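You operate a simulated robot arm through the tools that you are given. There is no shell and no other tool.

You are at the controls of a simulated robot arm. One attempt, no reset.

TASK
Swap the black foot on the stud for the white one in the red drawer.
Fine: the red knob frees and locks the foot; black foot into that drawer; end locked, drawer shut. Where these are worked on the way, their far stop is far enough and under half their travel is too little: red drawer, red knob.

Only the result counts: the job must be done as asked and must still hold three seconds after the hand-in. Knocking over, shifting, dropping, spilling or breaking anything else fails it.

THE ROBOT
A 6-joint arm with a two-finger gripper, fixed in place. Base frame: the origin is at the foot of the arm, x ahead of it, y to its left, z up. Readings come in mm, degrees, newtons and seconds.
Its first joint turns from -166.0 to 166.0 degrees. Payload 2.45 kg.
The TCP is the grasp point between the finger pads, 20 mm short of the fingertips. In the tool frame z runs along the fingers and y along their closing line. Largest opening 140 mm; the body of the gripper starts 168 mm behind the TCP.
Orientation is that of the tool frame in the base frame, as [roll, pitch, yaw] about the fixed x, y, z axes, in that order (R = Rz(yaw) Ry(pitch) Rx(roll)). With the fingers straight down and closing along the base's y, the tool's x points along the base's -x, its y along +y and its z along -z.

THE INTERFACE
- The arm moves only by the tool step_arm. Its argument "series" is a list of rows, each an object (a shift or turn left out is 0, a gripper value left out holds the last) with "travel": the shift along the base's x, y, z in units of 500 mm (1.0 is 500 mm), a list of three; "delta_rot": the turn, a rotation vector about the base's x, y, z in units of 60 degrees (1.0 is 60 degrees), a list of three; "hand": the gripper command, from -1 (shut) to 1 (fully open), values between in proportion. In form: [{"travel": [dx, dy, dz], "delta_rot": [wx, wy, wz], "hand": hand}, ...]. A call has 1 to 20 rows; each row is the pose to reach, as a shift and turn from the pose commanded when the call began. A call with a number of a shift or a turn outside -1 to 1 is refused whole. A row lasts 0.2 s, in which the tool goes at most 50 mm and 8.6 degrees; a call with a longer step from one row to the next is refused whole, and so is a gripper value outside its range. Where a pose cannot be reached the arm comes as near as it can. A force on the tool above 40 N (or 10 N above the force at the start of the call, whichever is more), or a blocked arm, ends the call early, and 0.2 s more pass. The fingers move at their own pace (about 45 mm/s each) and stop on an object; they squeeze with about 42 N. The grip force told is the motor's: it shows also when the fingers shut on nothing. Time passes only in rows, and 0.2 s behind the last, so rows that repeat a pose let the fingers close. The reply holds the time, the measured pose of the TCP, the force on the tool along the base axes, the opening and the grip force, in the units named above and with some noise, with the torque about the TCP (base axes, N m) and any sound that the robot's microphone picked up.
- Cameras (640 x 400 px; columns grow to the right, rows downward): "scene" is fixed at [218.9, -501.3, 1629.3]; the picture's right is [0.80, -0.59, 0.00], its down [-0.29, -0.39, -0.88] and it looks along [0.52, 0.70, -0.48] (base axes); focal length 325 px, centre (320, 200). "wrist" rides on the gripper at [78, 11, -209] in the tool frame; the picture's right is [-0.14, 0.99, 0.00], its down [-0.92, -0.13, -0.37] and it looks along [-0.37, -0.05, 0.93] (tool axes); focal length 280 px, centre (320, 200). There is no depth. A picture from a camera that has moved, and an enlarged one, comes with that camera's place and axes in the base frame and with its lens.
- snapshot(camera): a new picture of that camera. The clock stands still meanwhile.
- zoom(camera, box): a new picture of the part [left, top, right, bottom] of that camera's present view, enlarged. The clock stands still meanwhile.
- hand_in(): hands the job in; it is judged then, once.

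Places have to be worked out from the pictures, the camera data and where the tool is seen. Open the gripper and draw the arm clear of the work before you hand the job in, unless the task says otherwise.

The tools are called after ">>>" as name(argument=value, ...) on one line, values as JSON. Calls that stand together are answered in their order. step_arm: Moves the arm, as the interface text tells. Its arguments: {"type":"object","properties":{"series":{"type":"array","items":{"type":"object","properties":{"travel":{"type":"array","items":{"type":"number"}},"delta_rot":{"type":"array","items":{"type":"number"}},"hand":{"type":"number"}}}}},"required":["series"]} The other tools are called the same way: snapshot (camera) takes a picture; zoom (camera, box) takes an enlarged picture of a part of a camera's view; hand_in () hands the job in.

At the start:

```text
time: 0.0
tool_pos: [567.7, 588.7, 1280.5]
ee_rot: [-180.0, 0.1, 180.0]
force: [-0.2, -0.1, 0.5]
moment: [0.01, 0.0, 0.01]
finger_gap: 140.1
grip_force: 0.1
```

scene: 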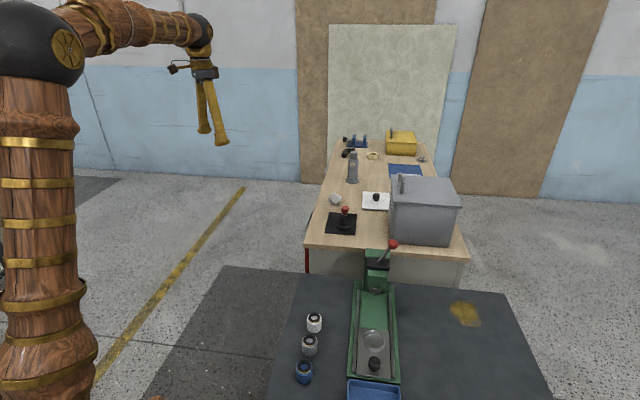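
wrist: 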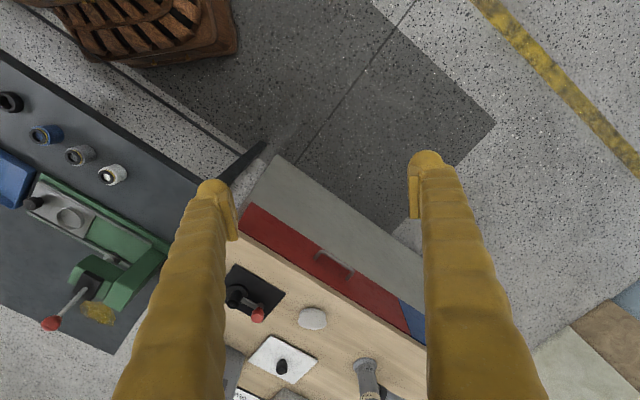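

I begin by looking closer at the bench and its surroundings with both cameras before moving.

>>> zoom(camera="scene", box=[290, 120, 490, 270])

>>> zoom(camera="scene", box=[260, 230, 500, 400])

>>> zoom(camera="wrist", box=[200, 150, 440, 400])

>>> zoom(camera="wrist", box=[0, 50, 240, 360])

```text
2.67 times, centred on (390, 195) of scene
camera zoom: at [218.9, -501.3, 1629.3], right [0.8, -0.59, 0.0], down [-0.29, -0.39, -0.88], along [0.52, 0.7, -0.48], focal length 867 px, centre (133, 213)
```

zoom: 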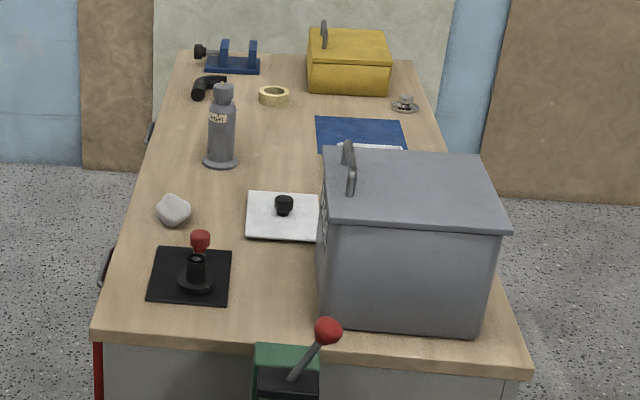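

```text
2.35 times, centred on (380, 315) of scene
camera zoom: at [218.9, -501.3, 1629.3], right [0.8, -0.59, 0.0], down [-0.29, -0.39, -0.88], along [0.52, 0.7, -0.48], focal length 765 px, centre (179, -71)
```

zoom: 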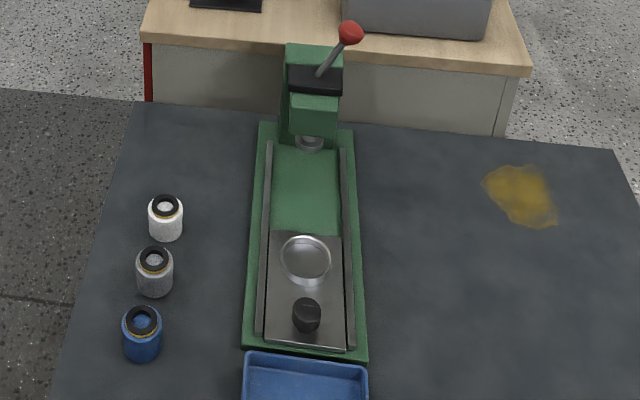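

```text
1.60 times, centred on (320, 275) of wrist
camera zoom: at [489.2, 598.6, 1490.5], right [0.14, 0.99, 0.0], down [0.92, -0.13, 0.37], along [0.37, -0.05, -0.93], focal length 449 px, centre (320, 80)
```

zoom: 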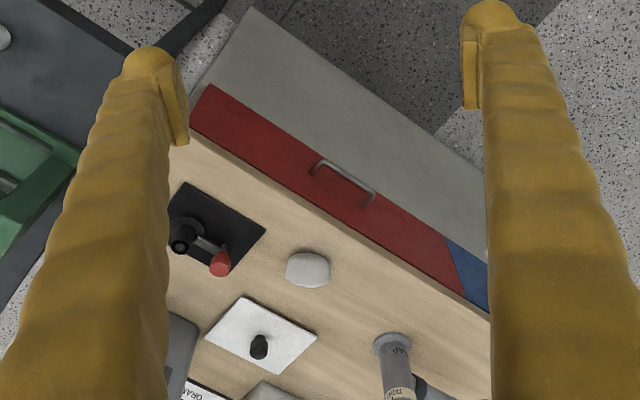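

```text
1.29 times, centred on (120, 205) of wrist
camera zoom: at [489.2, 598.6, 1490.5], right [0.14, 0.99, 0.0], down [0.92, -0.13, 0.37], along [0.37, -0.05, -0.93], focal length 362 px, centre (578, 194)
```

zoom: 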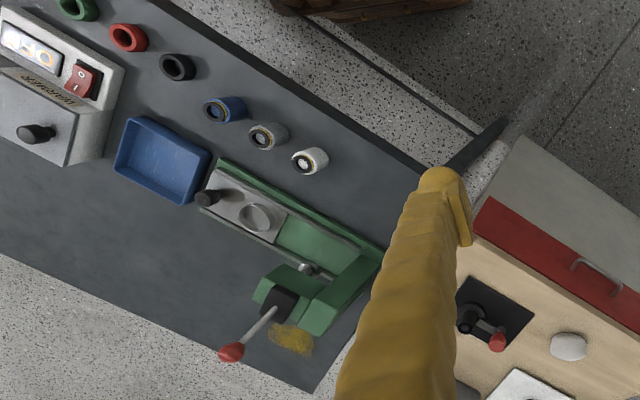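

The black plate with the red knob triangulates to about (964, 361, 899), and the table top is near z 890 with its long side running at 45°. The red drawer is just under its near edge. I move the camera nearer to the plate for a better look.

>>> step_arm(series=[{"travel": [0.045, -0.075, 0.0]}, {"travel": [0.09, -0.15, 0.0]}, {"travel": [0.135, -0.225, 0.0]}, {"travel": [0.18, -0.3, 0.0]}, {"travel": [0.225, -0.375, 0.0]}, {"travel": [0.27, -0.44, 0.0]}])

>>> snapshot(camera="wrist")

>>> snapshot(camera="scene")

```text
time: 1.4
tool_pos: [703.2, 369.8, 1281.5]
ee_rot: [-179.9, 0.0, -179.9]
force: [0.7, -1.0, 1.4]
moment: [0.02, 0.01, -0.01]
finger_gap: 139.9
grip_force: 0.1
```

```text
taken
camera wrist: at [624.8, 379.5, 1491.4], right [0.14, 0.99, 0.0], down [0.92, -0.13, 0.37], along [0.37, -0.05, -0.93], focal length 280 px, centre (320, 200)
```

wrist: 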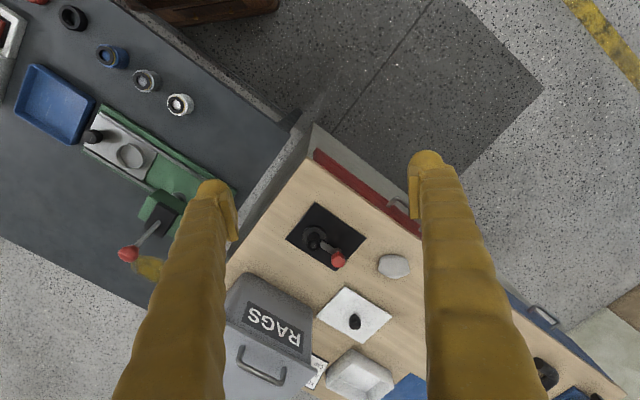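

```text
taken
```

scene: 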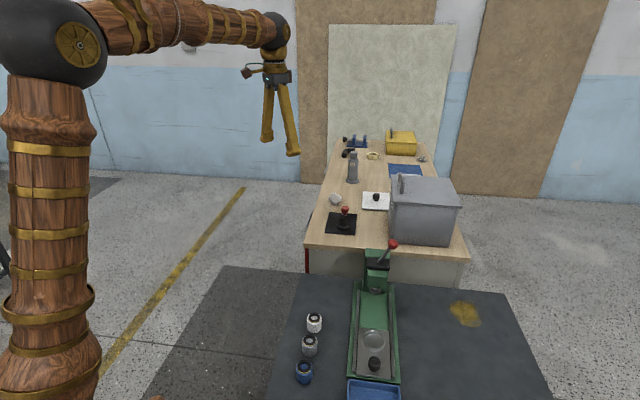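

>>> zoom(camera="wrist", box=[270, 180, 430, 350])

>>> zoom(camera="scene", box=[300, 180, 400, 260])

```text
2.35 times, centred on (350, 265) of wrist
camera zoom: at [624.8, 379.5, 1491.4], right [0.14, 0.99, 0.0], down [0.92, -0.13, 0.37], along [0.37, -0.05, -0.93], focal length 660 px, centre (249, 47)
```

zoom: 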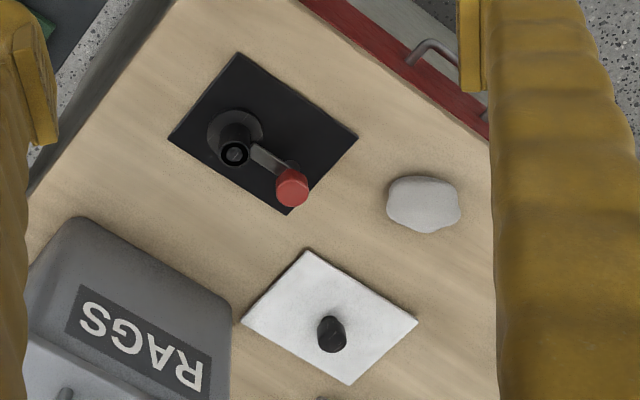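

```text
5.00 times, centred on (350, 220) of scene
camera zoom: at [218.9, -501.3, 1629.3], right [0.8, -0.59, 0.0], down [-0.29, -0.39, -0.88], along [0.52, 0.7, -0.48], focal length 1625 px, centre (170, 100)
```

zoom: 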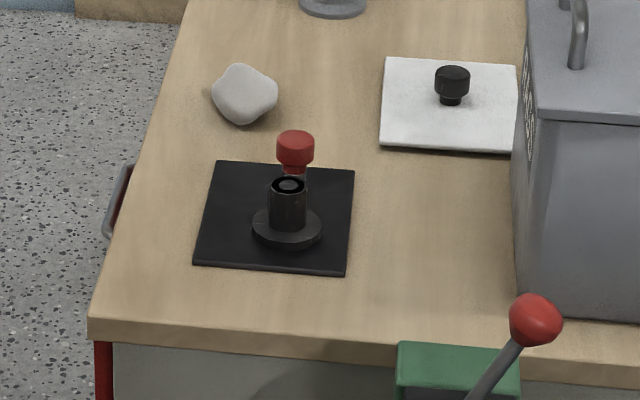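

The foot top is at about (942, 323, 953). The red knob is at about (991, 372, 947), on a lever pointing along the table. I move closer with the tool tilted outward to see how the fixture works.

>>> step_arm(series=[{"travel": [0.04, -0.016, -0.06], "delta_rot": [0, -0.1, 0]}, {"travel": [0.08, -0.032, -0.13], "delta_rot": [0, -0.2, 0]}, {"travel": [0.12, -0.048, -0.2], "delta_rot": [0, -0.3, 0]}, {"travel": [0.16, -0.064, -0.27], "delta_rot": [0, -0.4, 0]}, {"travel": [0.2, -0.08, -0.34], "delta_rot": [0, -0.5, 0]}, {"travel": [0.2, -0.08, -0.38], "delta_rot": [0, -0.5, 0]}])

>>> snapshot(camera="wrist")

>>> snapshot(camera="scene")

```text
time: 2.8
tool_pos: [804.4, 327.8, 1089.3]
ee_rot: [-180.0, 30.1, 180.0]
force: [-0.6, -0.6, 0.3]
moment: [0.0, -0.01, 0.03]
finger_gap: 139.6
grip_force: 0.0
```

```text
taken
camera wrist: at [631.3, 338.2, 1231.9], right [0.12, 0.99, 0.07], down [0.61, -0.13, 0.78], along [0.78, -0.05, -0.62], focal length 280 px, centre (320, 200)
```

wrist: 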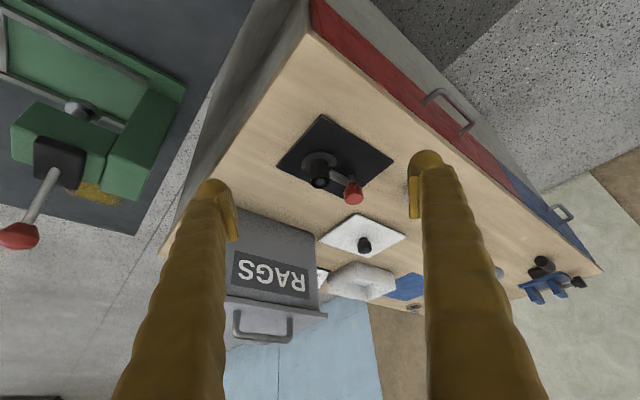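

```text
taken
```

scene: 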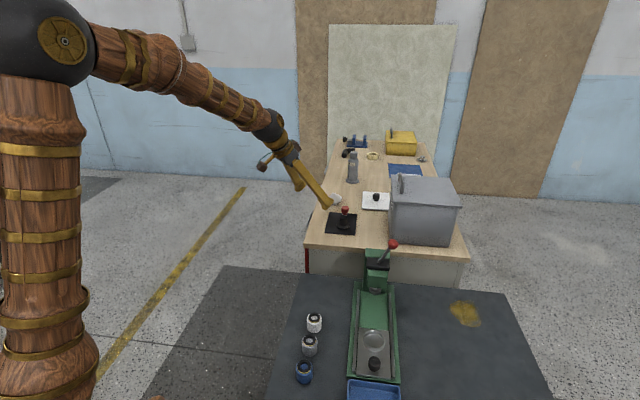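

The camera works upside-down here (picture down is up and away). I zoom on the fixture and the drawer.

>>> zoom(camera="wrist", box=[260, 100, 420, 220])

>>> zoom(camera="wrist", box=[300, 0, 620, 300])

>>> zoom(camera="scene", box=[310, 190, 380, 240])

```text
3.33 times, centred on (340, 160) of wrist
camera zoom: at [631.3, 338.2, 1231.9], right [0.12, 0.99, 0.07], down [0.61, -0.13, 0.78], along [0.78, -0.05, -0.62], focal length 935 px, centre (253, 333)
```

zoom: 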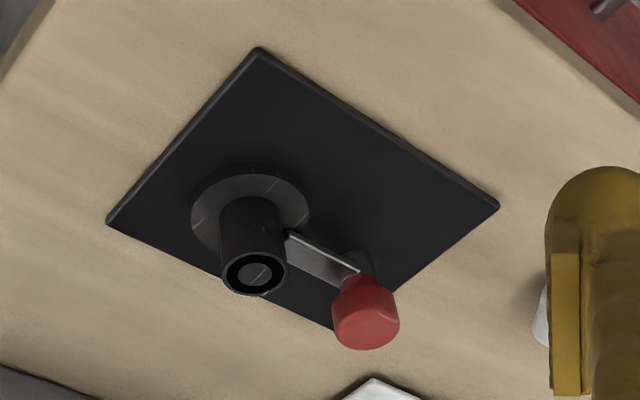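

```text
1.33 times, centred on (460, 150) of wrist
camera zoom: at [631.3, 338.2, 1231.9], right [0.12, 0.99, 0.07], down [0.61, -0.13, 0.78], along [0.78, -0.05, -0.62], focal length 374 px, centre (133, 267)
```

zoom: 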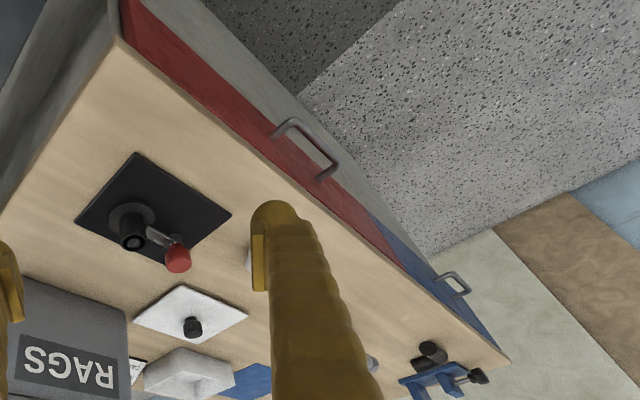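

```text
8.00 times, centred on (345, 215) of scene
camera zoom: at [218.9, -501.3, 1629.3], right [0.8, -0.59, 0.0], down [-0.29, -0.39, -0.88], along [0.52, 0.7, -0.48], focal length 2600 px, centre (120, 80)
```

zoom: 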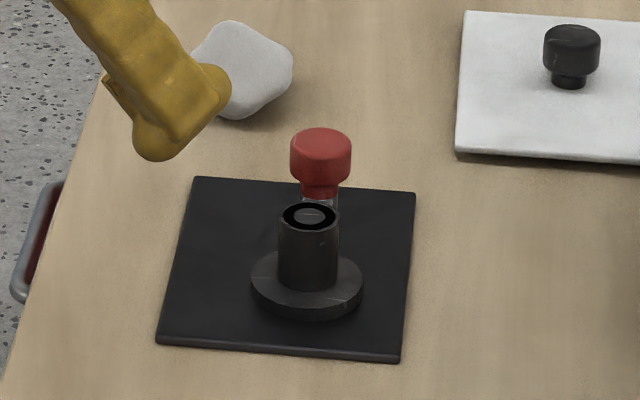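

Geometry so far: foot tube Ø30 with its top at (941, 322, 955), a Ø55 flange, and the red knob Ø32 with its top at (989, 371, 956) and a metal strip running from it to the foot. I turn the camera by 45° and come closer to see what the strip does.

>>> step_arm(series=[{"travel": [0.031, 0.032, 0.0], "delta_rot": [0, 0, -0.125]}, {"travel": [0.062, 0.064, -0.02], "delta_rot": [0, 0, -0.25]}, {"travel": [0.093, 0.096, -0.06], "delta_rot": [0, 0, -0.375]}, {"travel": [0.124, 0.128, -0.1], "delta_rot": [0, 0, -0.5]}, {"travel": [0.155, 0.16, -0.14], "delta_rot": [0, 0, -0.625]}, {"travel": [0.187, 0.192, -0.17], "delta_rot": [0, 0, -0.75]}])

>>> snapshot(camera="wrist")

>>> snapshot(camera="scene")

```text
time: 4.2
tool_pos: [896.9, 422.8, 1005.4]
ee_rot: [179.9, 30.0, 134.9]
force: [-0.3, 0.2, -0.1]
moment: [0.05, -0.03, -0.01]
finger_gap: 139.9
grip_force: 0.1
```

```text
taken
camera wrist: at [783.1, 553.2, 1147.6], right [0.79, 0.62, 0.07], down [0.34, -0.52, 0.78], along [0.52, -0.59, -0.62], focal length 280 px, centre (320, 200)
```

wrist: 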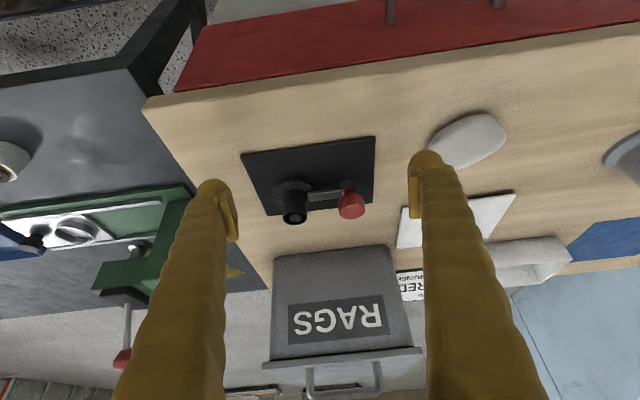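

```text
taken
```

scene: 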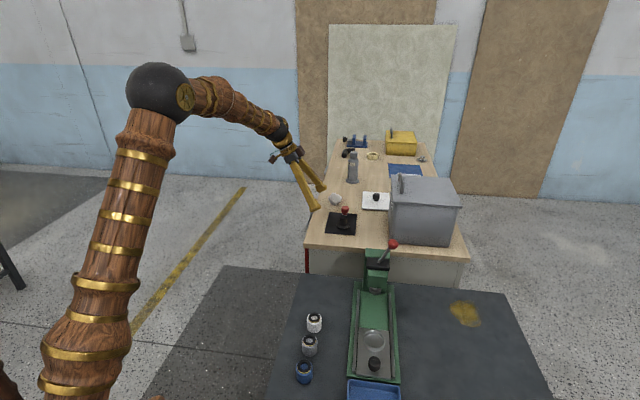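

>>> zoom(camera="wrist", box=[240, 130, 400, 230])

>>> zoom(camera="wrist", box=[265, 160, 385, 235])

```text
4.00 times, centred on (320, 180) of wrist
camera zoom: at [783.1, 553.2, 1147.6], right [0.79, 0.62, 0.07], down [0.34, -0.52, 0.78], along [0.52, -0.59, -0.62], focal length 1122 px, centre (320, 280)
```

zoom: 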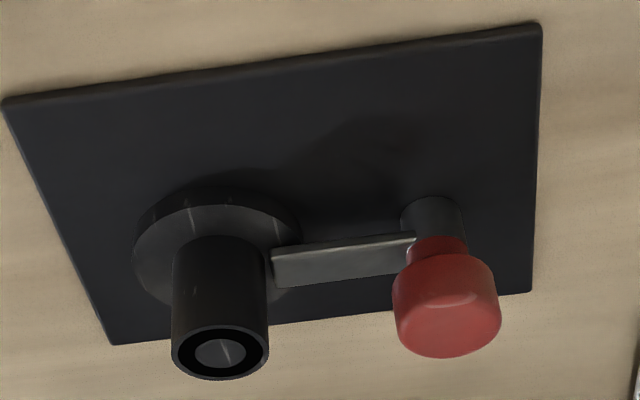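

```text
5.33 times, centred on (325, 198) of wrist
camera zoom: at [783.1, 553.2, 1147.6], right [0.79, 0.62, 0.07], down [0.34, -0.52, 0.78], along [0.52, -0.59, -0.62], focal length 1495 px, centre (293, 213)
```

zoom: 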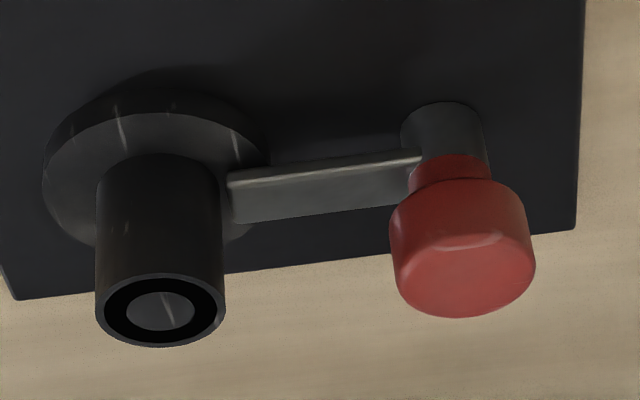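

The strip is a swing catch lying over the foot's flange and turning on a post under the red knob, so turning the knob should swing it off. Next I look at the drawer handle before starting work.

>>> step_arm(series=[{"travel": [0.0, 0.08, 0.0], "delta_rot": [0.03, 0.03, 0]}, {"travel": [0.0, 0.16, 0.0], "delta_rot": [0.06, 0.06, 0]}, {"travel": [0.005, 0.24, -0.04], "delta_rot": [0.09, 0.09, 0]}, {"travel": [0.01, 0.32, -0.08], "delta_rot": [0.12, 0.12, 0]}, {"travel": [0.014, 0.38, -0.12], "delta_rot": [0.15, 0.15, 0]}, {"travel": [0.014, 0.41, -0.16], "delta_rot": [0.177, 0.177, 0]}])

>>> snapshot(camera="wrist")

```text
time: 5.6
tool_pos: [904.0, 630.8, 925.6]
ee_rot: [180.0, 15.0, 135.1]
force: [-0.5, 0.8, 0.7]
moment: [0.02, -0.01, 0.0]
finger_gap: 140.1
grip_force: 0.0
```

```text
taken
camera wrist: at [820.3, 729.0, 1108.3], right [0.79, 0.61, 0.04], down [0.47, -0.65, 0.59], along [0.38, -0.45, -0.8], focal length 280 px, centre (320, 200)
```

wrist: 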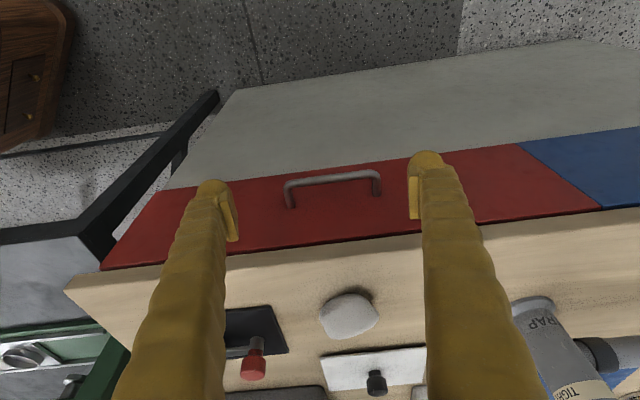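

The handle bar triangulates to about (966, 587, 790), running along the 45° direction, about 39 mm off the drawer face and 113 mm long. I turn the hand 90° so that the fingers close across the bar, and narrow the opening.

>>> step_arm(series=[{"travel": [0, 0, 0.02], "delta_rot": [0, 0, 0.1364], "hand": -0.5}, {"travel": [0, 0, 0.04], "delta_rot": [0, 0, 0.2727], "hand": -0.5}, {"travel": [0, 0, 0.04], "delta_rot": [0, 0, 0.409], "hand": -0.5}, {"travel": [0, 0, 0.04], "delta_rot": [0, 0, 0.5455], "hand": -0.5}, {"travel": [0, 0, 0.04], "delta_rot": [0, 0, 0.6818], "hand": -0.5}, {"travel": [0, 0, 0.04], "delta_rot": [0, 0, 0.8182], "hand": -0.5}, {"travel": [0, 0, 0.04], "delta_rot": [0, 0, 0.9545], "hand": -0.5}])

>>> step_arm(series=[{"travel": [0, 0, 0], "delta_rot": [0, 0, 0.1364], "hand": -0.55}, {"travel": [0, 0, 0], "delta_rot": [0, 0, 0.2727], "hand": -0.55}, {"travel": [0, 0, 0], "delta_rot": [0, 0, 0.409], "hand": -0.55}, {"travel": [0, 0, 0], "delta_rot": [0, 0, 0.5455], "hand": -0.55}])

>>> snapshot(camera="wrist")

>>> snapshot(camera="scene")

```text
time: 7.2
tool_pos: [904.1, 630.0, 945.7]
ee_rot: [-179.9, 14.9, -167.6]
force: [-0.5, -0.2, -0.1]
moment: [-0.02, -0.02, -0.01]
finger_gap: 34.7
grip_force: 0.1
```

```text
time: 8.2
tool_pos: [904.0, 629.2, 945.8]
ee_rot: [-180.0, 15.0, -134.8]
force: [0.3, 1.0, -0.3]
moment: [0.0, 0.0, 0.01]
finger_gap: 31.4
grip_force: 0.0
```

```text
taken
camera wrist: at [804.5, 544.7, 1128.1], right [-0.61, 0.79, 0.04], down [0.65, 0.47, 0.59], along [0.45, 0.38, -0.8], focal length 280 px, centre (320, 200)
```

wrist: 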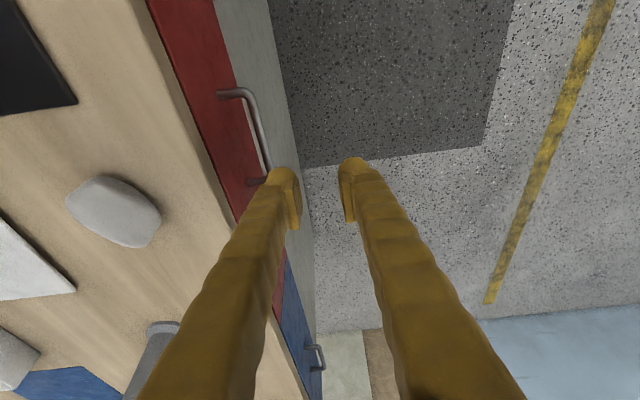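

```text
taken
```

scene: 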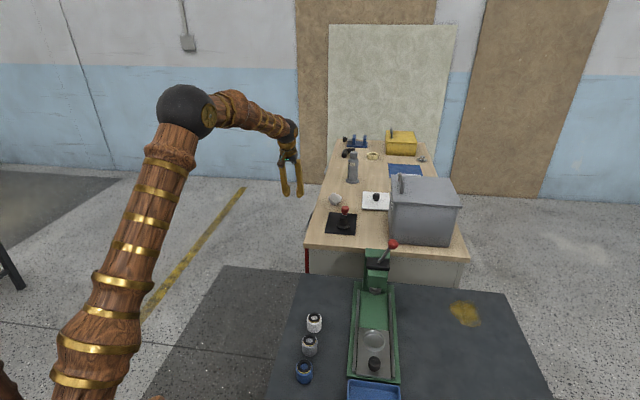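

The fingers seem to splay toward the palm, which matters next to the table edge, so I zoom on the gripper to see its shape.

>>> zoom(camera="scene", box=[250, 110, 350, 210])

>>> zoom(camera="wrist", box=[140, 40, 400, 240])

```text
4.00 times, centred on (300, 160) of scene
camera zoom: at [218.9, -501.3, 1629.3], right [0.8, -0.59, 0.0], down [-0.29, -0.39, -0.88], along [0.52, 0.7, -0.48], focal length 1300 px, centre (400, 360)
```

zoom: 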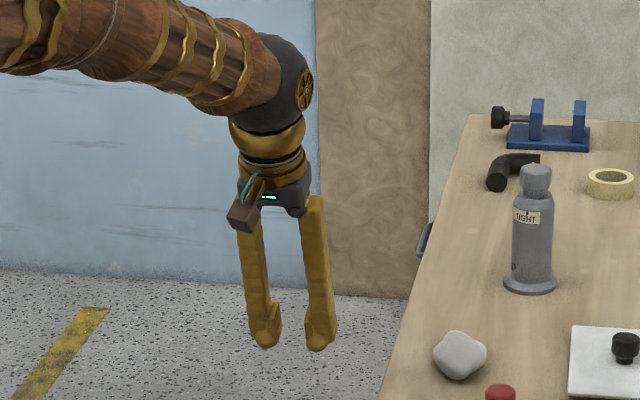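

```text
2.00 times, centred on (270, 140) of wrist
camera zoom: at [804.5, 544.7, 1128.1], right [-0.61, 0.79, 0.04], down [0.65, 0.47, 0.59], along [0.45, 0.38, -0.8], focal length 561 px, centre (420, 320)
```

zoom: 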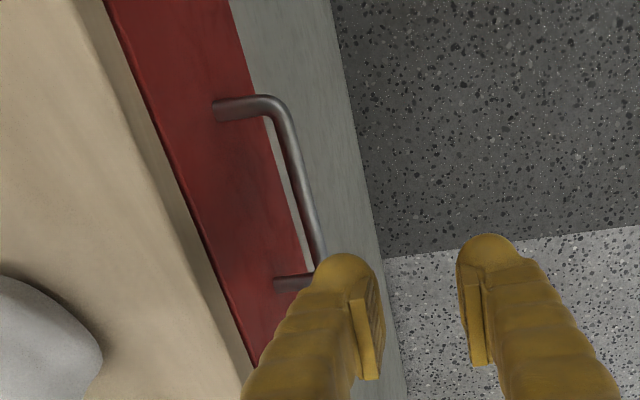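

The fingers are close to parallel. I tilt the hand 20° further along the bar and lean it 12° away from the table edge, narrow the opening to about 22 mm, and go to a point 100 mm short of the bar.

>>> step_arm(series=[{"travel": [0, 0, 0], "delta_rot": [0.0786, -0.0786, 0], "hand": -0.68}, {"travel": [0, 0, 0], "delta_rot": [0.1572, -0.1572, 0], "hand": -0.68}, {"travel": [0, 0, 0], "delta_rot": [0.2357, -0.2357, 0], "hand": -0.68}])

>>> step_arm(series=[{"travel": [0.005, -0.05, -0.05], "delta_rot": [-0.047, -0.047, 0], "hand": -0.68}, {"travel": [0.01, -0.1, -0.1], "delta_rot": [-0.094, -0.094, 0], "hand": -0.68}, {"travel": [0.016, -0.136, -0.152], "delta_rot": [-0.1414, -0.1414, 0], "hand": -0.68}])

>>> snapshot(camera="wrist")

>>> snapshot(camera="scene")

```text
time: 9.0
tool_pos: [904.3, 629.3, 945.8]
ee_rot: [-180.0, 35.1, -135.0]
force: [0.1, 0.6, -0.5]
moment: [0.02, -0.03, 0.02]
finger_gap: 22.2
grip_force: 0.1
```

```text
time: 9.8
tool_pos: [911.9, 560.9, 868.9]
ee_rot: [-165.5, 34.2, -126.6]
force: [0.4, -0.1, -0.3]
moment: [-0.03, 0.03, 0.0]
finger_gap: 22.5
grip_force: 0.2
```

```text
taken
camera wrist: at [756.0, 456.6, 991.5], right [-0.62, 0.78, -0.13], down [0.35, 0.42, 0.84], along [0.7, 0.47, -0.53], focal length 280 px, centre (320, 200)
```

wrist: 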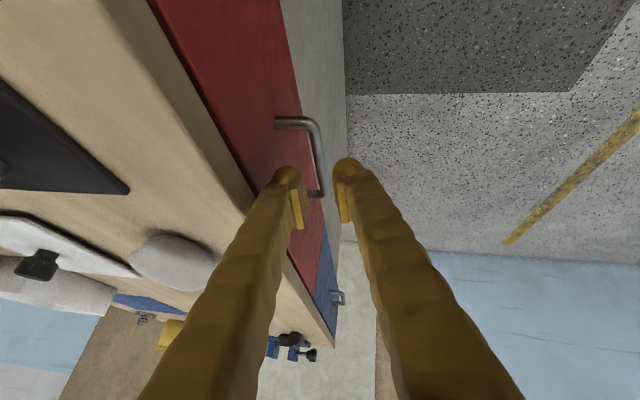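

```text
taken
```

scene: 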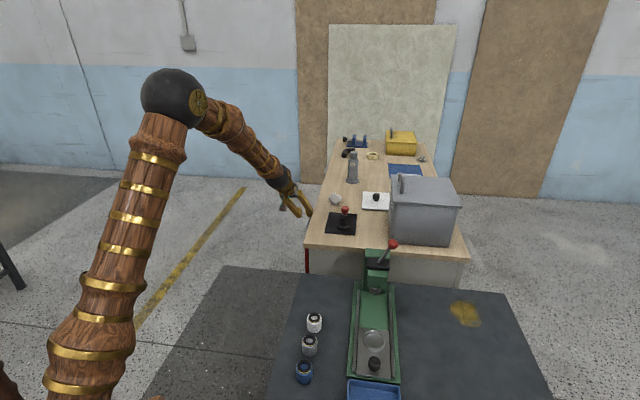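

I zoom in to measure the bar against the gap between the pads.

>>> zoom(camera="wrist", box=[240, 90, 400, 230])

```text
2.86 times, centred on (320, 160) of wrist
camera zoom: at [756.0, 456.6, 991.5], right [-0.62, 0.78, -0.13], down [0.35, 0.42, 0.84], along [0.7, 0.47, -0.53], focal length 801 px, centre (320, 314)
```

zoom: 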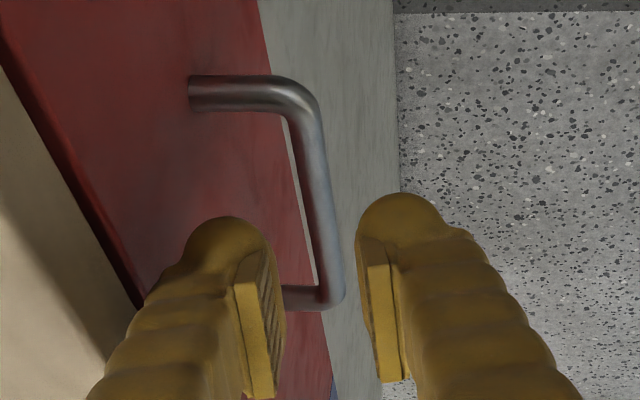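

Bar position is confirmed (it runs along n ≈ -265 at z 790), about 3 mm off the approach line. I advance 55 mm along the tool axis with that correction and check.

>>> step_arm(series=[{"travel": [0.03, 0.014, -0.043], "hand": -0.68}, {"travel": [0.06, 0.0285, -0.086], "hand": -0.68}])

>>> zoom(camera="wrist", box=[240, 90, 400, 230])

```text
time: 10.4
tool_pos: [942.7, 576.3, 826.9]
ee_rot: [-165.4, 34.1, -126.7]
force: [-1.1, 0.3, 0.4]
moment: [0.02, 0.06, -0.02]
finger_gap: 22.4
grip_force: 0.0
```

```text
2.86 times, centred on (320, 160) of wrist
camera zoom: at [786.4, 471.4, 949.4], right [-0.62, 0.78, -0.13], down [0.35, 0.42, 0.84], along [0.7, 0.47, -0.53], focal length 801 px, centre (320, 314)
```

zoom: 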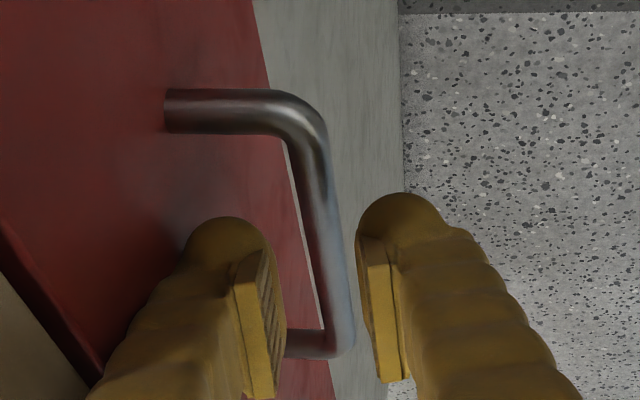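

The bar sits about 3 mm to the outer side of the gap centre, so I correct by 2 mm and advance the last 34 mm.

>>> step_arm(series=[{"travel": [0.0165, 0.0112, -0.0276], "hand": -0.68}, {"travel": [0.033, 0.0224, -0.0552], "hand": -0.68}])

>>> zoom(camera="wrist", box=[240, 90, 400, 230])

```text
time: 11.0
tool_pos: [958.8, 587.0, 799.4]
ee_rot: [-165.5, 34.1, -126.8]
force: [-7.5, 3.0, -0.4]
moment: [0.01, 0.11, -0.17]
finger_gap: 17.8
grip_force: 0.0
```

```text
2.86 times, centred on (320, 160) of wrist
camera zoom: at [802.5, 482.6, 921.0], right [-0.62, 0.78, -0.13], down [0.35, 0.42, 0.84], along [0.7, 0.47, -0.53], focal length 801 px, centre (320, 314)
```

zoom: 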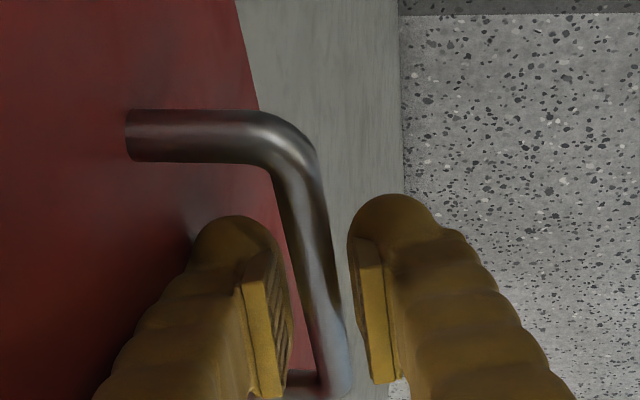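

The inner finger is lightly touching the drawer face (about 8 N outward, gap squeezed to 18 mm), and the bar is between the pads. I close on the bar now.

>>> step_arm(series=[{"travel": [0, 0, 0], "hand": -1}, {"travel": [0, 0, 0], "hand": -1}, {"travel": [0, 0, 0], "hand": -1}])

>>> zoom(camera="wrist", box=[240, 90, 400, 230])

```text
time: 11.8
tool_pos: [958.9, 586.7, 799.3]
ee_rot: [-165.5, 34.1, -126.7]
force: [3.2, 4.6, -3.1]
moment: [0.0, 0.02, 0.07]
finger_gap: 10.8
grip_force: 38.1
```

```text
2.86 times, centred on (320, 160) of wrist
camera zoom: at [803.0, 482.4, 921.0], right [-0.62, 0.78, -0.13], down [0.35, 0.42, 0.84], along [0.7, 0.47, -0.53], focal length 801 px, centre (320, 314)
```

zoom: 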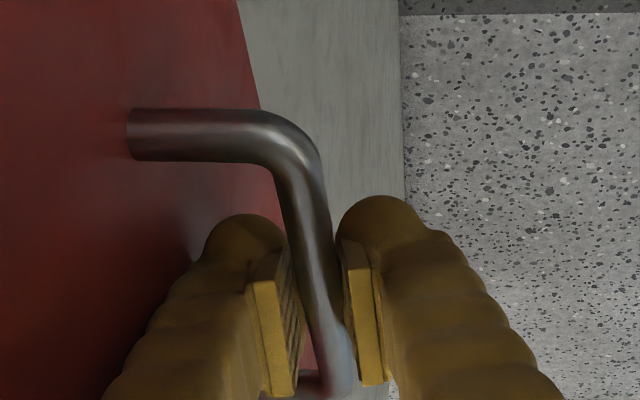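

The bar is gripped (gap 10.8 mm, 38 N). I pull straight out along (-0.707, 0.707).

>>> step_arm(series=[{"travel": [-0.0212, 0.0212, 0], "hand": -1}, {"travel": [-0.0495, 0.0495, 0], "hand": -1}, {"travel": [-0.0778, 0.0778, 0], "hand": -1}, {"travel": [-0.106, 0.106, 0], "hand": -1}, {"travel": [-0.1343, 0.1343, 0], "hand": -1}, {"travel": [-0.1626, 0.1626, 0], "hand": -1}, {"travel": [-0.1909, 0.1909, 0], "hand": -1}])

>>> snapshot(camera="wrist")

>>> snapshot(camera="scene")

```text
time: 13.4
tool_pos: [861.8, 682.8, 799.7]
ee_rot: [-165.5, 34.2, -126.6]
force: [18.6, 21.9, -9.5]
moment: [0.13, -0.08, 0.12]
finger_gap: 10.8
grip_force: 37.4
```

```text
taken
camera wrist: at [705.6, 577.9, 921.4], right [-0.62, 0.78, -0.13], down [0.35, 0.42, 0.84], along [0.7, 0.47, -0.53], focal length 280 px, centre (320, 200)
```

wrist: 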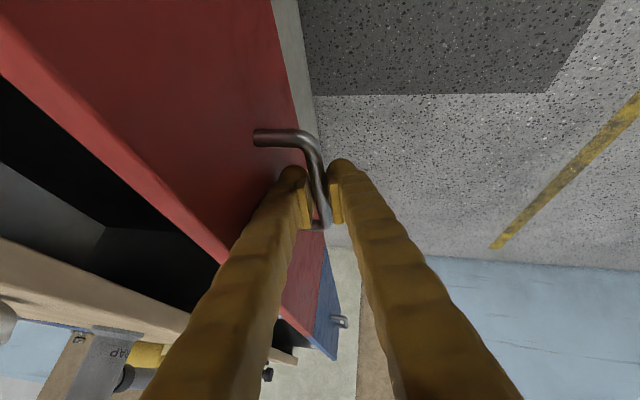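

```text
taken
```

scene: 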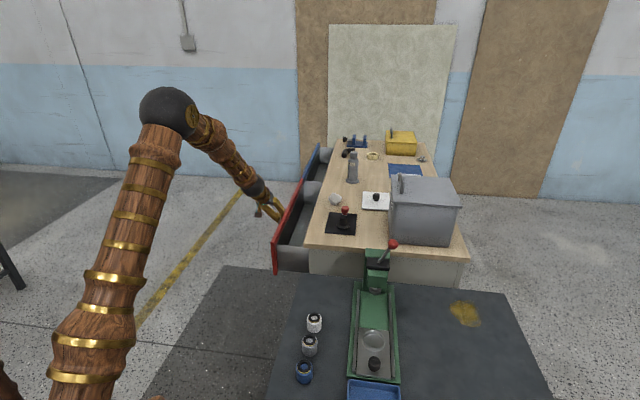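

The drawer is out by about 137 mm, with a sideways force of about 29 N building along the bar. I look closely before pulling more.

>>> zoom(camera="scene", box=[240, 130, 400, 280])

>>> zoom(camera="wrist", box=[0, 0, 360, 400])

```text
2.67 times, centred on (320, 205) of scene
camera zoom: at [218.9, -501.3, 1629.3], right [0.8, -0.59, 0.0], down [-0.29, -0.39, -0.88], along [0.52, 0.7, -0.48], focal length 867 px, centre (320, 187)
```

zoom: 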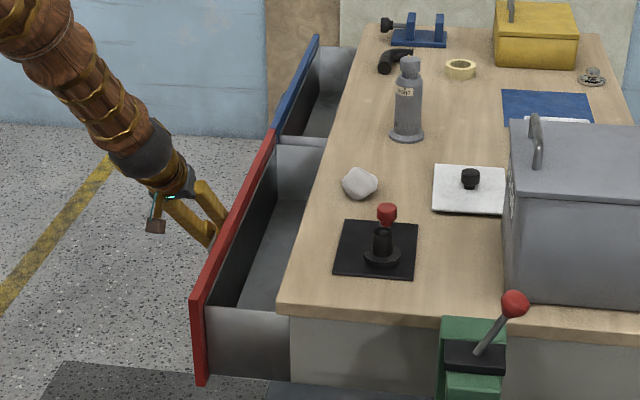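

```text
1.00 times, centred on (180, 200) of wrist (not enlarged: the box is as wide or as high as the picture)
camera zoom: at [705.6, 577.9, 921.4], right [-0.62, 0.78, -0.13], down [0.35, 0.42, 0.84], along [0.7, 0.47, -0.53], focal length 280 px, centre (460, 200)
```

zoom: 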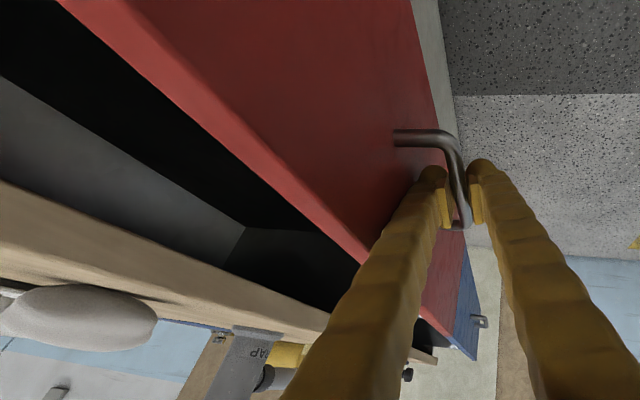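

Red and blue fronts came out together and stay in line, so the blue drawer seems to be coupled to the red one. I'll keep that in mind for closing. I ease 2 mm along the bar to relieve the side force and continue the pull.

>>> step_arm(series=[{"travel": [0.003, 0.003, 0], "hand": -1}, {"travel": [0.003, 0.003, 0], "hand": -1}])

```text
time: 14.0
tool_pos: [863.6, 681.8, 799.4]
ee_rot: [-165.4, 34.0, -126.8]
force: [-21.3, -21.2, 14.7]
moment: [-0.01, 0.04, -0.02]
finger_gap: 10.9
grip_force: 38.2
```

The side force flipped sign, so the stiffness is about 28 N/mm and 1 mm is the right correction. I pull on with a small drift correction.

>>> step_arm(series=[{"travel": [-0.0014, -0.0014, 0], "hand": -1}, {"travel": [-0.0227, 0.02, 0], "hand": -1}, {"travel": [-0.051, 0.0484, 0], "hand": -1}, {"travel": [-0.0792, 0.0768, 0], "hand": -1}, {"travel": [-0.1074, 0.1052, 0], "hand": -1}, {"travel": [-0.1356, 0.1336, 0], "hand": -1}])

```text
time: 15.4
tool_pos: [795.1, 750.9, 799.5]
ee_rot: [-165.5, 34.2, -126.7]
force: [-23.0, -19.3, 2.9]
moment: [0.22, -0.13, 0.18]
finger_gap: 11.0
grip_force: 37.7
```

The drawer is out by 232 mm and still free along the pull. I take off 1 mm sideways and keep pulling in smaller steps to find the stop.

>>> step_arm(series=[{"travel": [-0.0014, -0.0014, 0], "hand": -1}, {"travel": [-0.0156, 0.0128, 0], "hand": -1}, {"travel": [-0.0297, 0.0269, 0], "hand": -1}, {"travel": [-0.0439, 0.0411, 0], "hand": -1}, {"travel": [-0.058, 0.0552, 0], "hand": -1}, {"travel": [-0.0721, 0.0693, 0], "hand": -1}, {"travel": [-0.0863, 0.0835, 0], "hand": -1}, {"travel": [-0.1004, 0.0976, 0], "hand": -1}])

```text
time: 17.2
tool_pos: [746.5, 798.1, 799.3]
ee_rot: [-165.5, 34.1, -126.8]
force: [35.7, 4.2, -2.4]
moment: [0.07, -0.23, -0.11]
finger_gap: 10.8
grip_force: 37.5
```

The pull now meets resistance at 300 mm of opening, so this is the far stop. I open slightly and retreat along the tool axis.

>>> step_arm(series=[{"travel": [0.002, -0.004, 0], "hand": -0.74}, {"travel": [0.002, -0.004, 0], "hand": -0.74}, {"travel": [0.002, -0.004, 0], "hand": -0.74}])

>>> step_arm(series=[{"travel": [-0.021, -0.0115, 0.032]}, {"travel": [-0.0525, -0.0288, 0.08]}, {"travel": [-0.1, -0.05, 0.16]}, {"travel": [-0.14, -0.07, 0.24]}, {"travel": [-0.14, -0.08, 0.33]}, {"travel": [-0.14, -0.09, 0.42], "hand": 0.3}])

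>>> snapshot(camera="wrist")

>>> snapshot(camera="scene")

```text
time: 18.0
tool_pos: [746.1, 797.9, 798.6]
ee_rot: [-165.4, 34.0, -126.7]
force: [-1.6, 0.8, 0.0]
moment: [0.03, 0.04, -0.05]
finger_gap: 17.1
grip_force: 0.1
```

```text
time: 19.4
tool_pos: [678.0, 752.2, 1010.5]
ee_rot: [-165.6, 34.0, -126.7]
force: [0.0, 0.4, -0.1]
moment: [0.01, -0.03, 0.01]
finger_gap: 52.8
grip_force: 0.1
```

```text
taken
camera wrist: at [521.4, 648.0, 1131.9], right [-0.62, 0.78, -0.13], down [0.35, 0.42, 0.84], along [0.7, 0.47, -0.53], focal length 280 px, centre (320, 200)
```

wrist: 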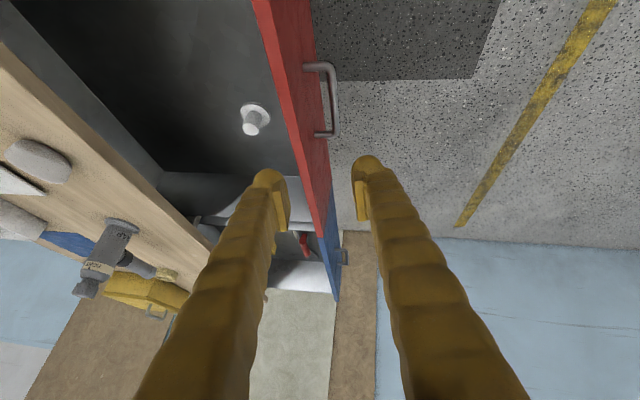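

```text
taken
```

scene: 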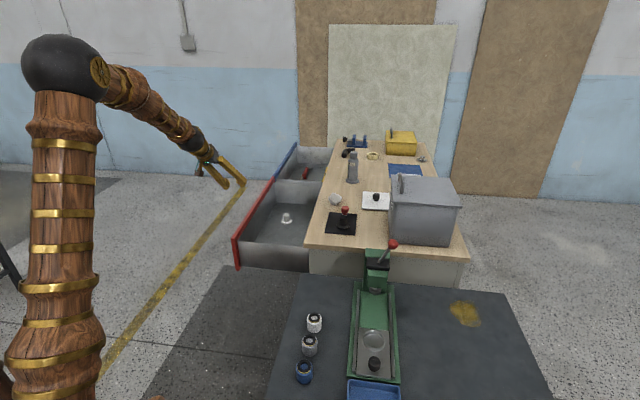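

The white foot stands upright in the red drawer. I zoom both cameras to locate it.

>>> zoom(camera="scene", box=[230, 140, 350, 280])

>>> zoom(camera="wrist", box=[100, 40, 360, 280])

```text
2.86 times, centred on (290, 210) of scene
camera zoom: at [218.9, -501.3, 1629.3], right [0.8, -0.59, 0.0], down [-0.29, -0.39, -0.88], along [0.52, 0.7, -0.48], focal length 929 px, centre (406, 171)
```

zoom: 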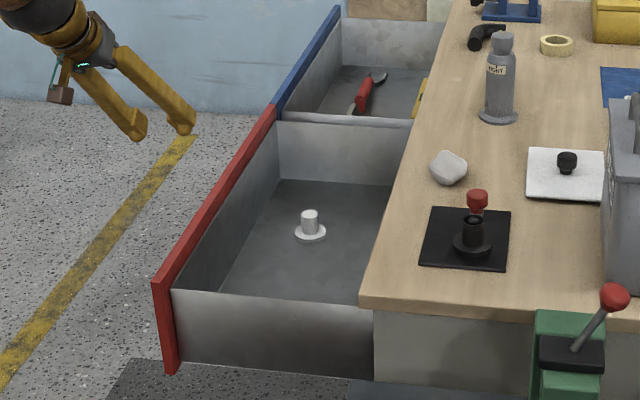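

```text
1.67 times, centred on (230, 160) of wrist
camera zoom: at [521.4, 648.0, 1131.9], right [-0.62, 0.78, -0.13], down [0.35, 0.42, 0.84], along [0.7, 0.47, -0.53], focal length 467 px, centre (470, 267)
```

zoom: 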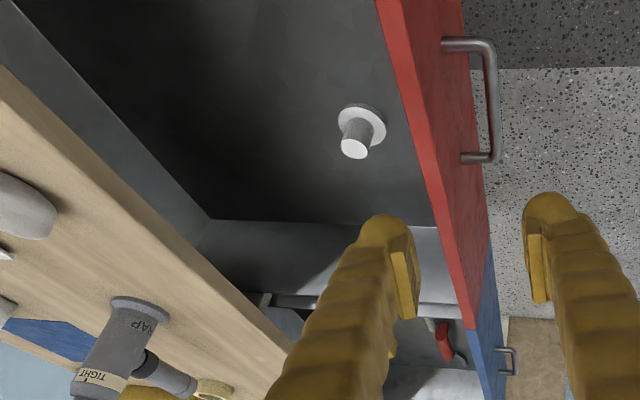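

The white foot top is at about (920, 742, 767), standing on the drawer floor near z 712. Now to the catch: I take out the lean, keep 35° tilt along the table, and go above the red knob.

>>> step_arm(series=[{"travel": [0.045, -0.07, 0.02], "delta_rot": [0.047, 0.047, 0], "hand": -0.2}, {"travel": [0.09, -0.14, 0.04], "delta_rot": [0.094, 0.094, 0], "hand": -0.2}, {"travel": [0.135, -0.21, 0.06], "delta_rot": [0.1414, 0.1414, 0], "hand": -0.2}, {"travel": [0.18, -0.28, 0.08], "delta_rot": [0.1414, 0.1414, 0], "hand": -0.2}, {"travel": [0.225, -0.35, 0.08], "delta_rot": [0.1414, 0.1414, 0], "hand": -0.2}, {"travel": [0.27, -0.42, 0.08], "delta_rot": [0.1414, 0.1414, 0], "hand": -0.2}, {"travel": [0.315, -0.49, 0.08], "delta_rot": [0.1414, 0.1414, 0], "hand": -0.2}, {"travel": [0.36, -0.56, 0.08], "delta_rot": [0.1414, 0.1414, 0], "hand": -0.2}, {"travel": [0.405, -0.63, 0.08], "delta_rot": [0.1414, 0.1414, 0], "hand": -0.2}, {"travel": [0.45, -0.7, 0.08], "delta_rot": [0.1414, 0.1414, 0], "hand": -0.2}, {"travel": [0.495, -0.77, 0.08], "delta_rot": [0.1414, 0.1414, 0], "hand": -0.2}, {"travel": [0.52, -0.836, 0.08], "delta_rot": [0.1414, 0.1414, 0], "hand": -0.2}])

>>> snapshot(camera="wrist")

>>> zoom(camera="wrist", box=[230, 80, 410, 220])

```text
time: 22.0
tool_pos: [936.7, 335.1, 1046.2]
ee_rot: [180.0, 35.1, -135.0]
force: [0.5, -0.6, 0.0]
moment: [0.01, -0.01, 0.06]
finger_gap: 56.1
grip_force: 0.0
```

```text
taken
camera wrist: at [798.4, 211.8, 1174.1], right [-0.62, 0.78, 0.08], down [0.47, 0.29, 0.83], along [0.62, 0.55, -0.55], focal length 280 px, centre (320, 200)
```

wrist: 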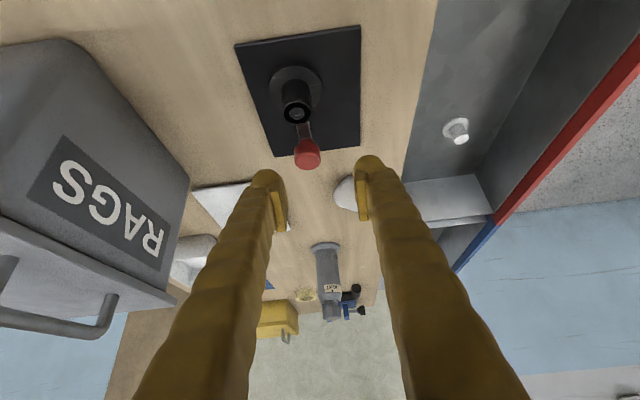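

```text
2.86 times, centred on (320, 150) of wrist
camera zoom: at [798.4, 211.8, 1174.1], right [-0.62, 0.78, 0.08], down [0.47, 0.29, 0.83], along [0.62, 0.55, -0.55], focal length 801 px, centre (320, 343)
```

zoom: 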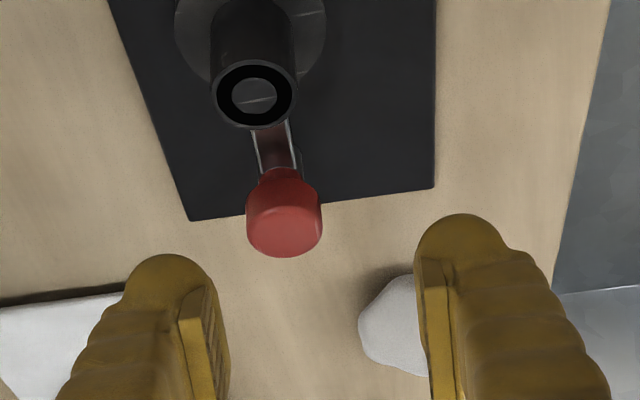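

The knob top is confirmed at (990, 370, 956). I go down along the tool axis toward it, stopping 45 mm short to check alignment.

>>> step_arm(series=[{"travel": [0.0334, -0.0028, -0.0452], "hand": -0.2}, {"travel": [0.07, 0.0338, -0.1188], "hand": -0.2}])

>>> zoom(camera="wrist", box=[230, 80, 410, 220])

>>> zoom(camera="scene", box=[300, 160, 400, 250])

```text
time: 22.6
tool_pos: [971.8, 350.9, 989.3]
ee_rot: [-179.9, 35.1, -135.0]
force: [0.5, 0.3, 0.9]
moment: [-0.01, 0.02, 0.02]
finger_gap: 56.2
grip_force: 0.0
```

```text
2.86 times, centred on (320, 150) of wrist
camera zoom: at [833.4, 229.1, 1117.1], right [-0.62, 0.78, 0.08], down [0.47, 0.29, 0.83], along [0.62, 0.55, -0.55], focal length 801 px, centre (320, 343)
```

zoom: 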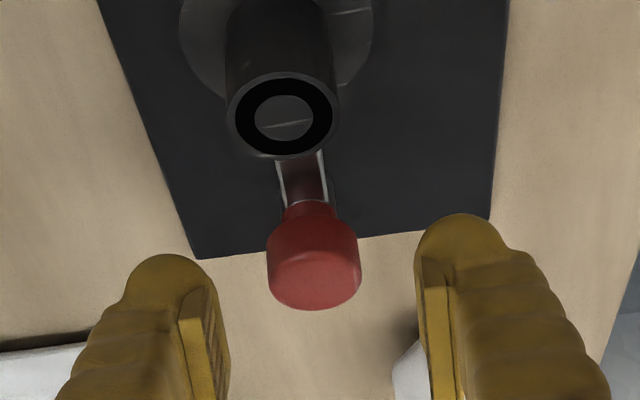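

```text
4.44 times, centred on (350, 205) of scene
camera zoom: at [218.9, -501.3, 1629.3], right [0.8, -0.59, 0.0], down [-0.29, -0.39, -0.88], along [0.52, 0.7, -0.48], focal length 1445 px, centre (187, 178)
```

zoom: 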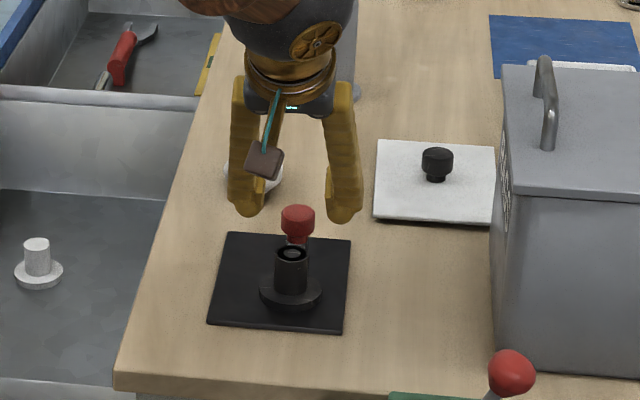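

Alignment is good. I descend the last 45 mm, with the TCP at knob height, and close on the knob.

>>> step_arm(series=[{"travel": [0.0182, 0.0194, -0.0393], "hand": -0.2}, {"travel": [0.0364, 0.0388, -0.0786], "hand": -0.2}, {"travel": [0.0364, 0.0388, -0.0786], "hand": -1}, {"travel": [0.0364, 0.0388, -0.0786], "hand": -1}, {"travel": [0.0364, 0.0388, -0.0786], "hand": -1}, {"travel": [0.0364, 0.0388, -0.0786], "hand": -1}])

>>> zoom(camera="wrist", box=[230, 80, 410, 220])

>>> zoom(camera="scene", box=[300, 160, 400, 250])

```text
time: 24.1
tool_pos: [992.9, 369.6, 951.9]
ee_rot: [-179.8, 35.1, -135.0]
force: [4.2, 1.1, -6.5]
moment: [0.02, -0.07, 0.01]
finger_gap: 30.8
grip_force: 44.8
stopped in row 6: the force on the tool passed its limit at 42 N (the readings are from after the stop); the commanded pose is now the measured one
```

```text
2.86 times, centred on (320, 150) of wrist
camera zoom: at [853.4, 247.6, 1077.5], right [-0.62, 0.78, 0.08], down [0.47, 0.29, 0.83], along [0.63, 0.55, -0.55], focal length 801 px, centre (320, 343)
```

zoom: 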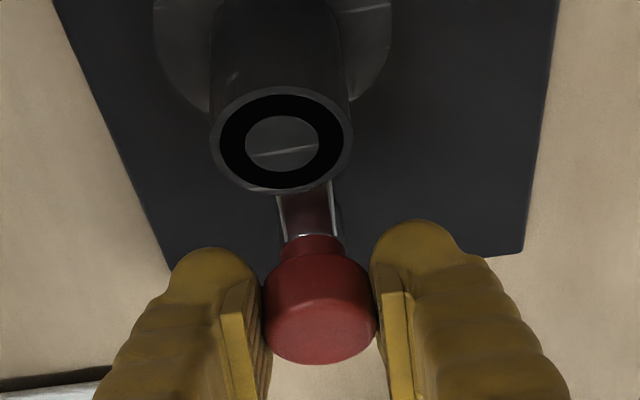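

```text
4.44 times, centred on (350, 205) of scene
camera zoom: at [218.9, -501.3, 1629.3], right [0.8, -0.59, 0.0], down [-0.29, -0.39, -0.88], along [0.52, 0.7, -0.48], focal length 1445 px, centre (187, 178)
```

zoom: 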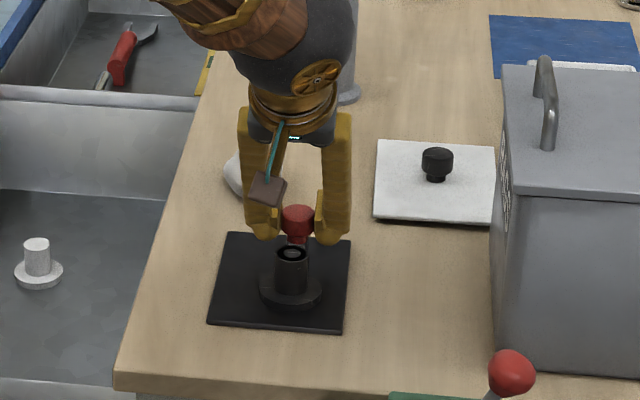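

The knob is gripped (30.8 mm), and its axis is about 2.6 mm off my estimate, now taken up by the reset. I try a small clockwise turn and watch the torque.

>>> step_arm(series=[{"delta_rot": [0, 0, -0.05], "hand": -1}, {"delta_rot": [0, 0, -0.1], "hand": -1}, {"delta_rot": [0, 0, -0.15], "hand": -1}])

>>> zoom(camera="wrist", box=[230, 80, 410, 220])

```text
time: 24.9
tool_pos: [991.0, 371.0, 950.8]
ee_rot: [-179.9, 35.1, -144.1]
force: [0.1, 4.0, -0.2]
moment: [-0.06, -0.09, -0.02]
finger_gap: 30.7
grip_force: 45.0
```

```text
2.86 times, centred on (320, 150) of wrist
camera zoom: at [835.8, 271.0, 1077.6], right [-0.49, 0.87, 0.08], down [0.51, 0.21, 0.83], along [0.71, 0.45, -0.55], focal length 801 px, centre (320, 343)
```

zoom: 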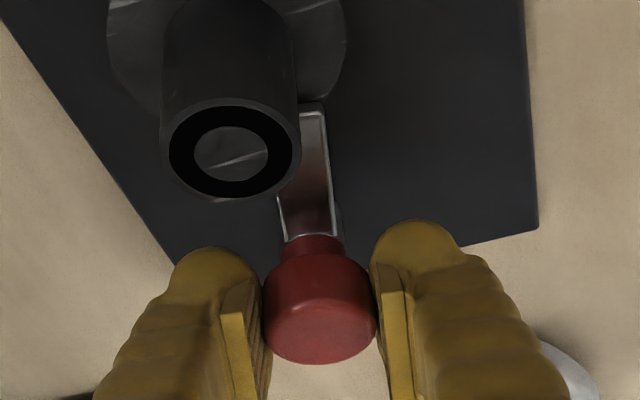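

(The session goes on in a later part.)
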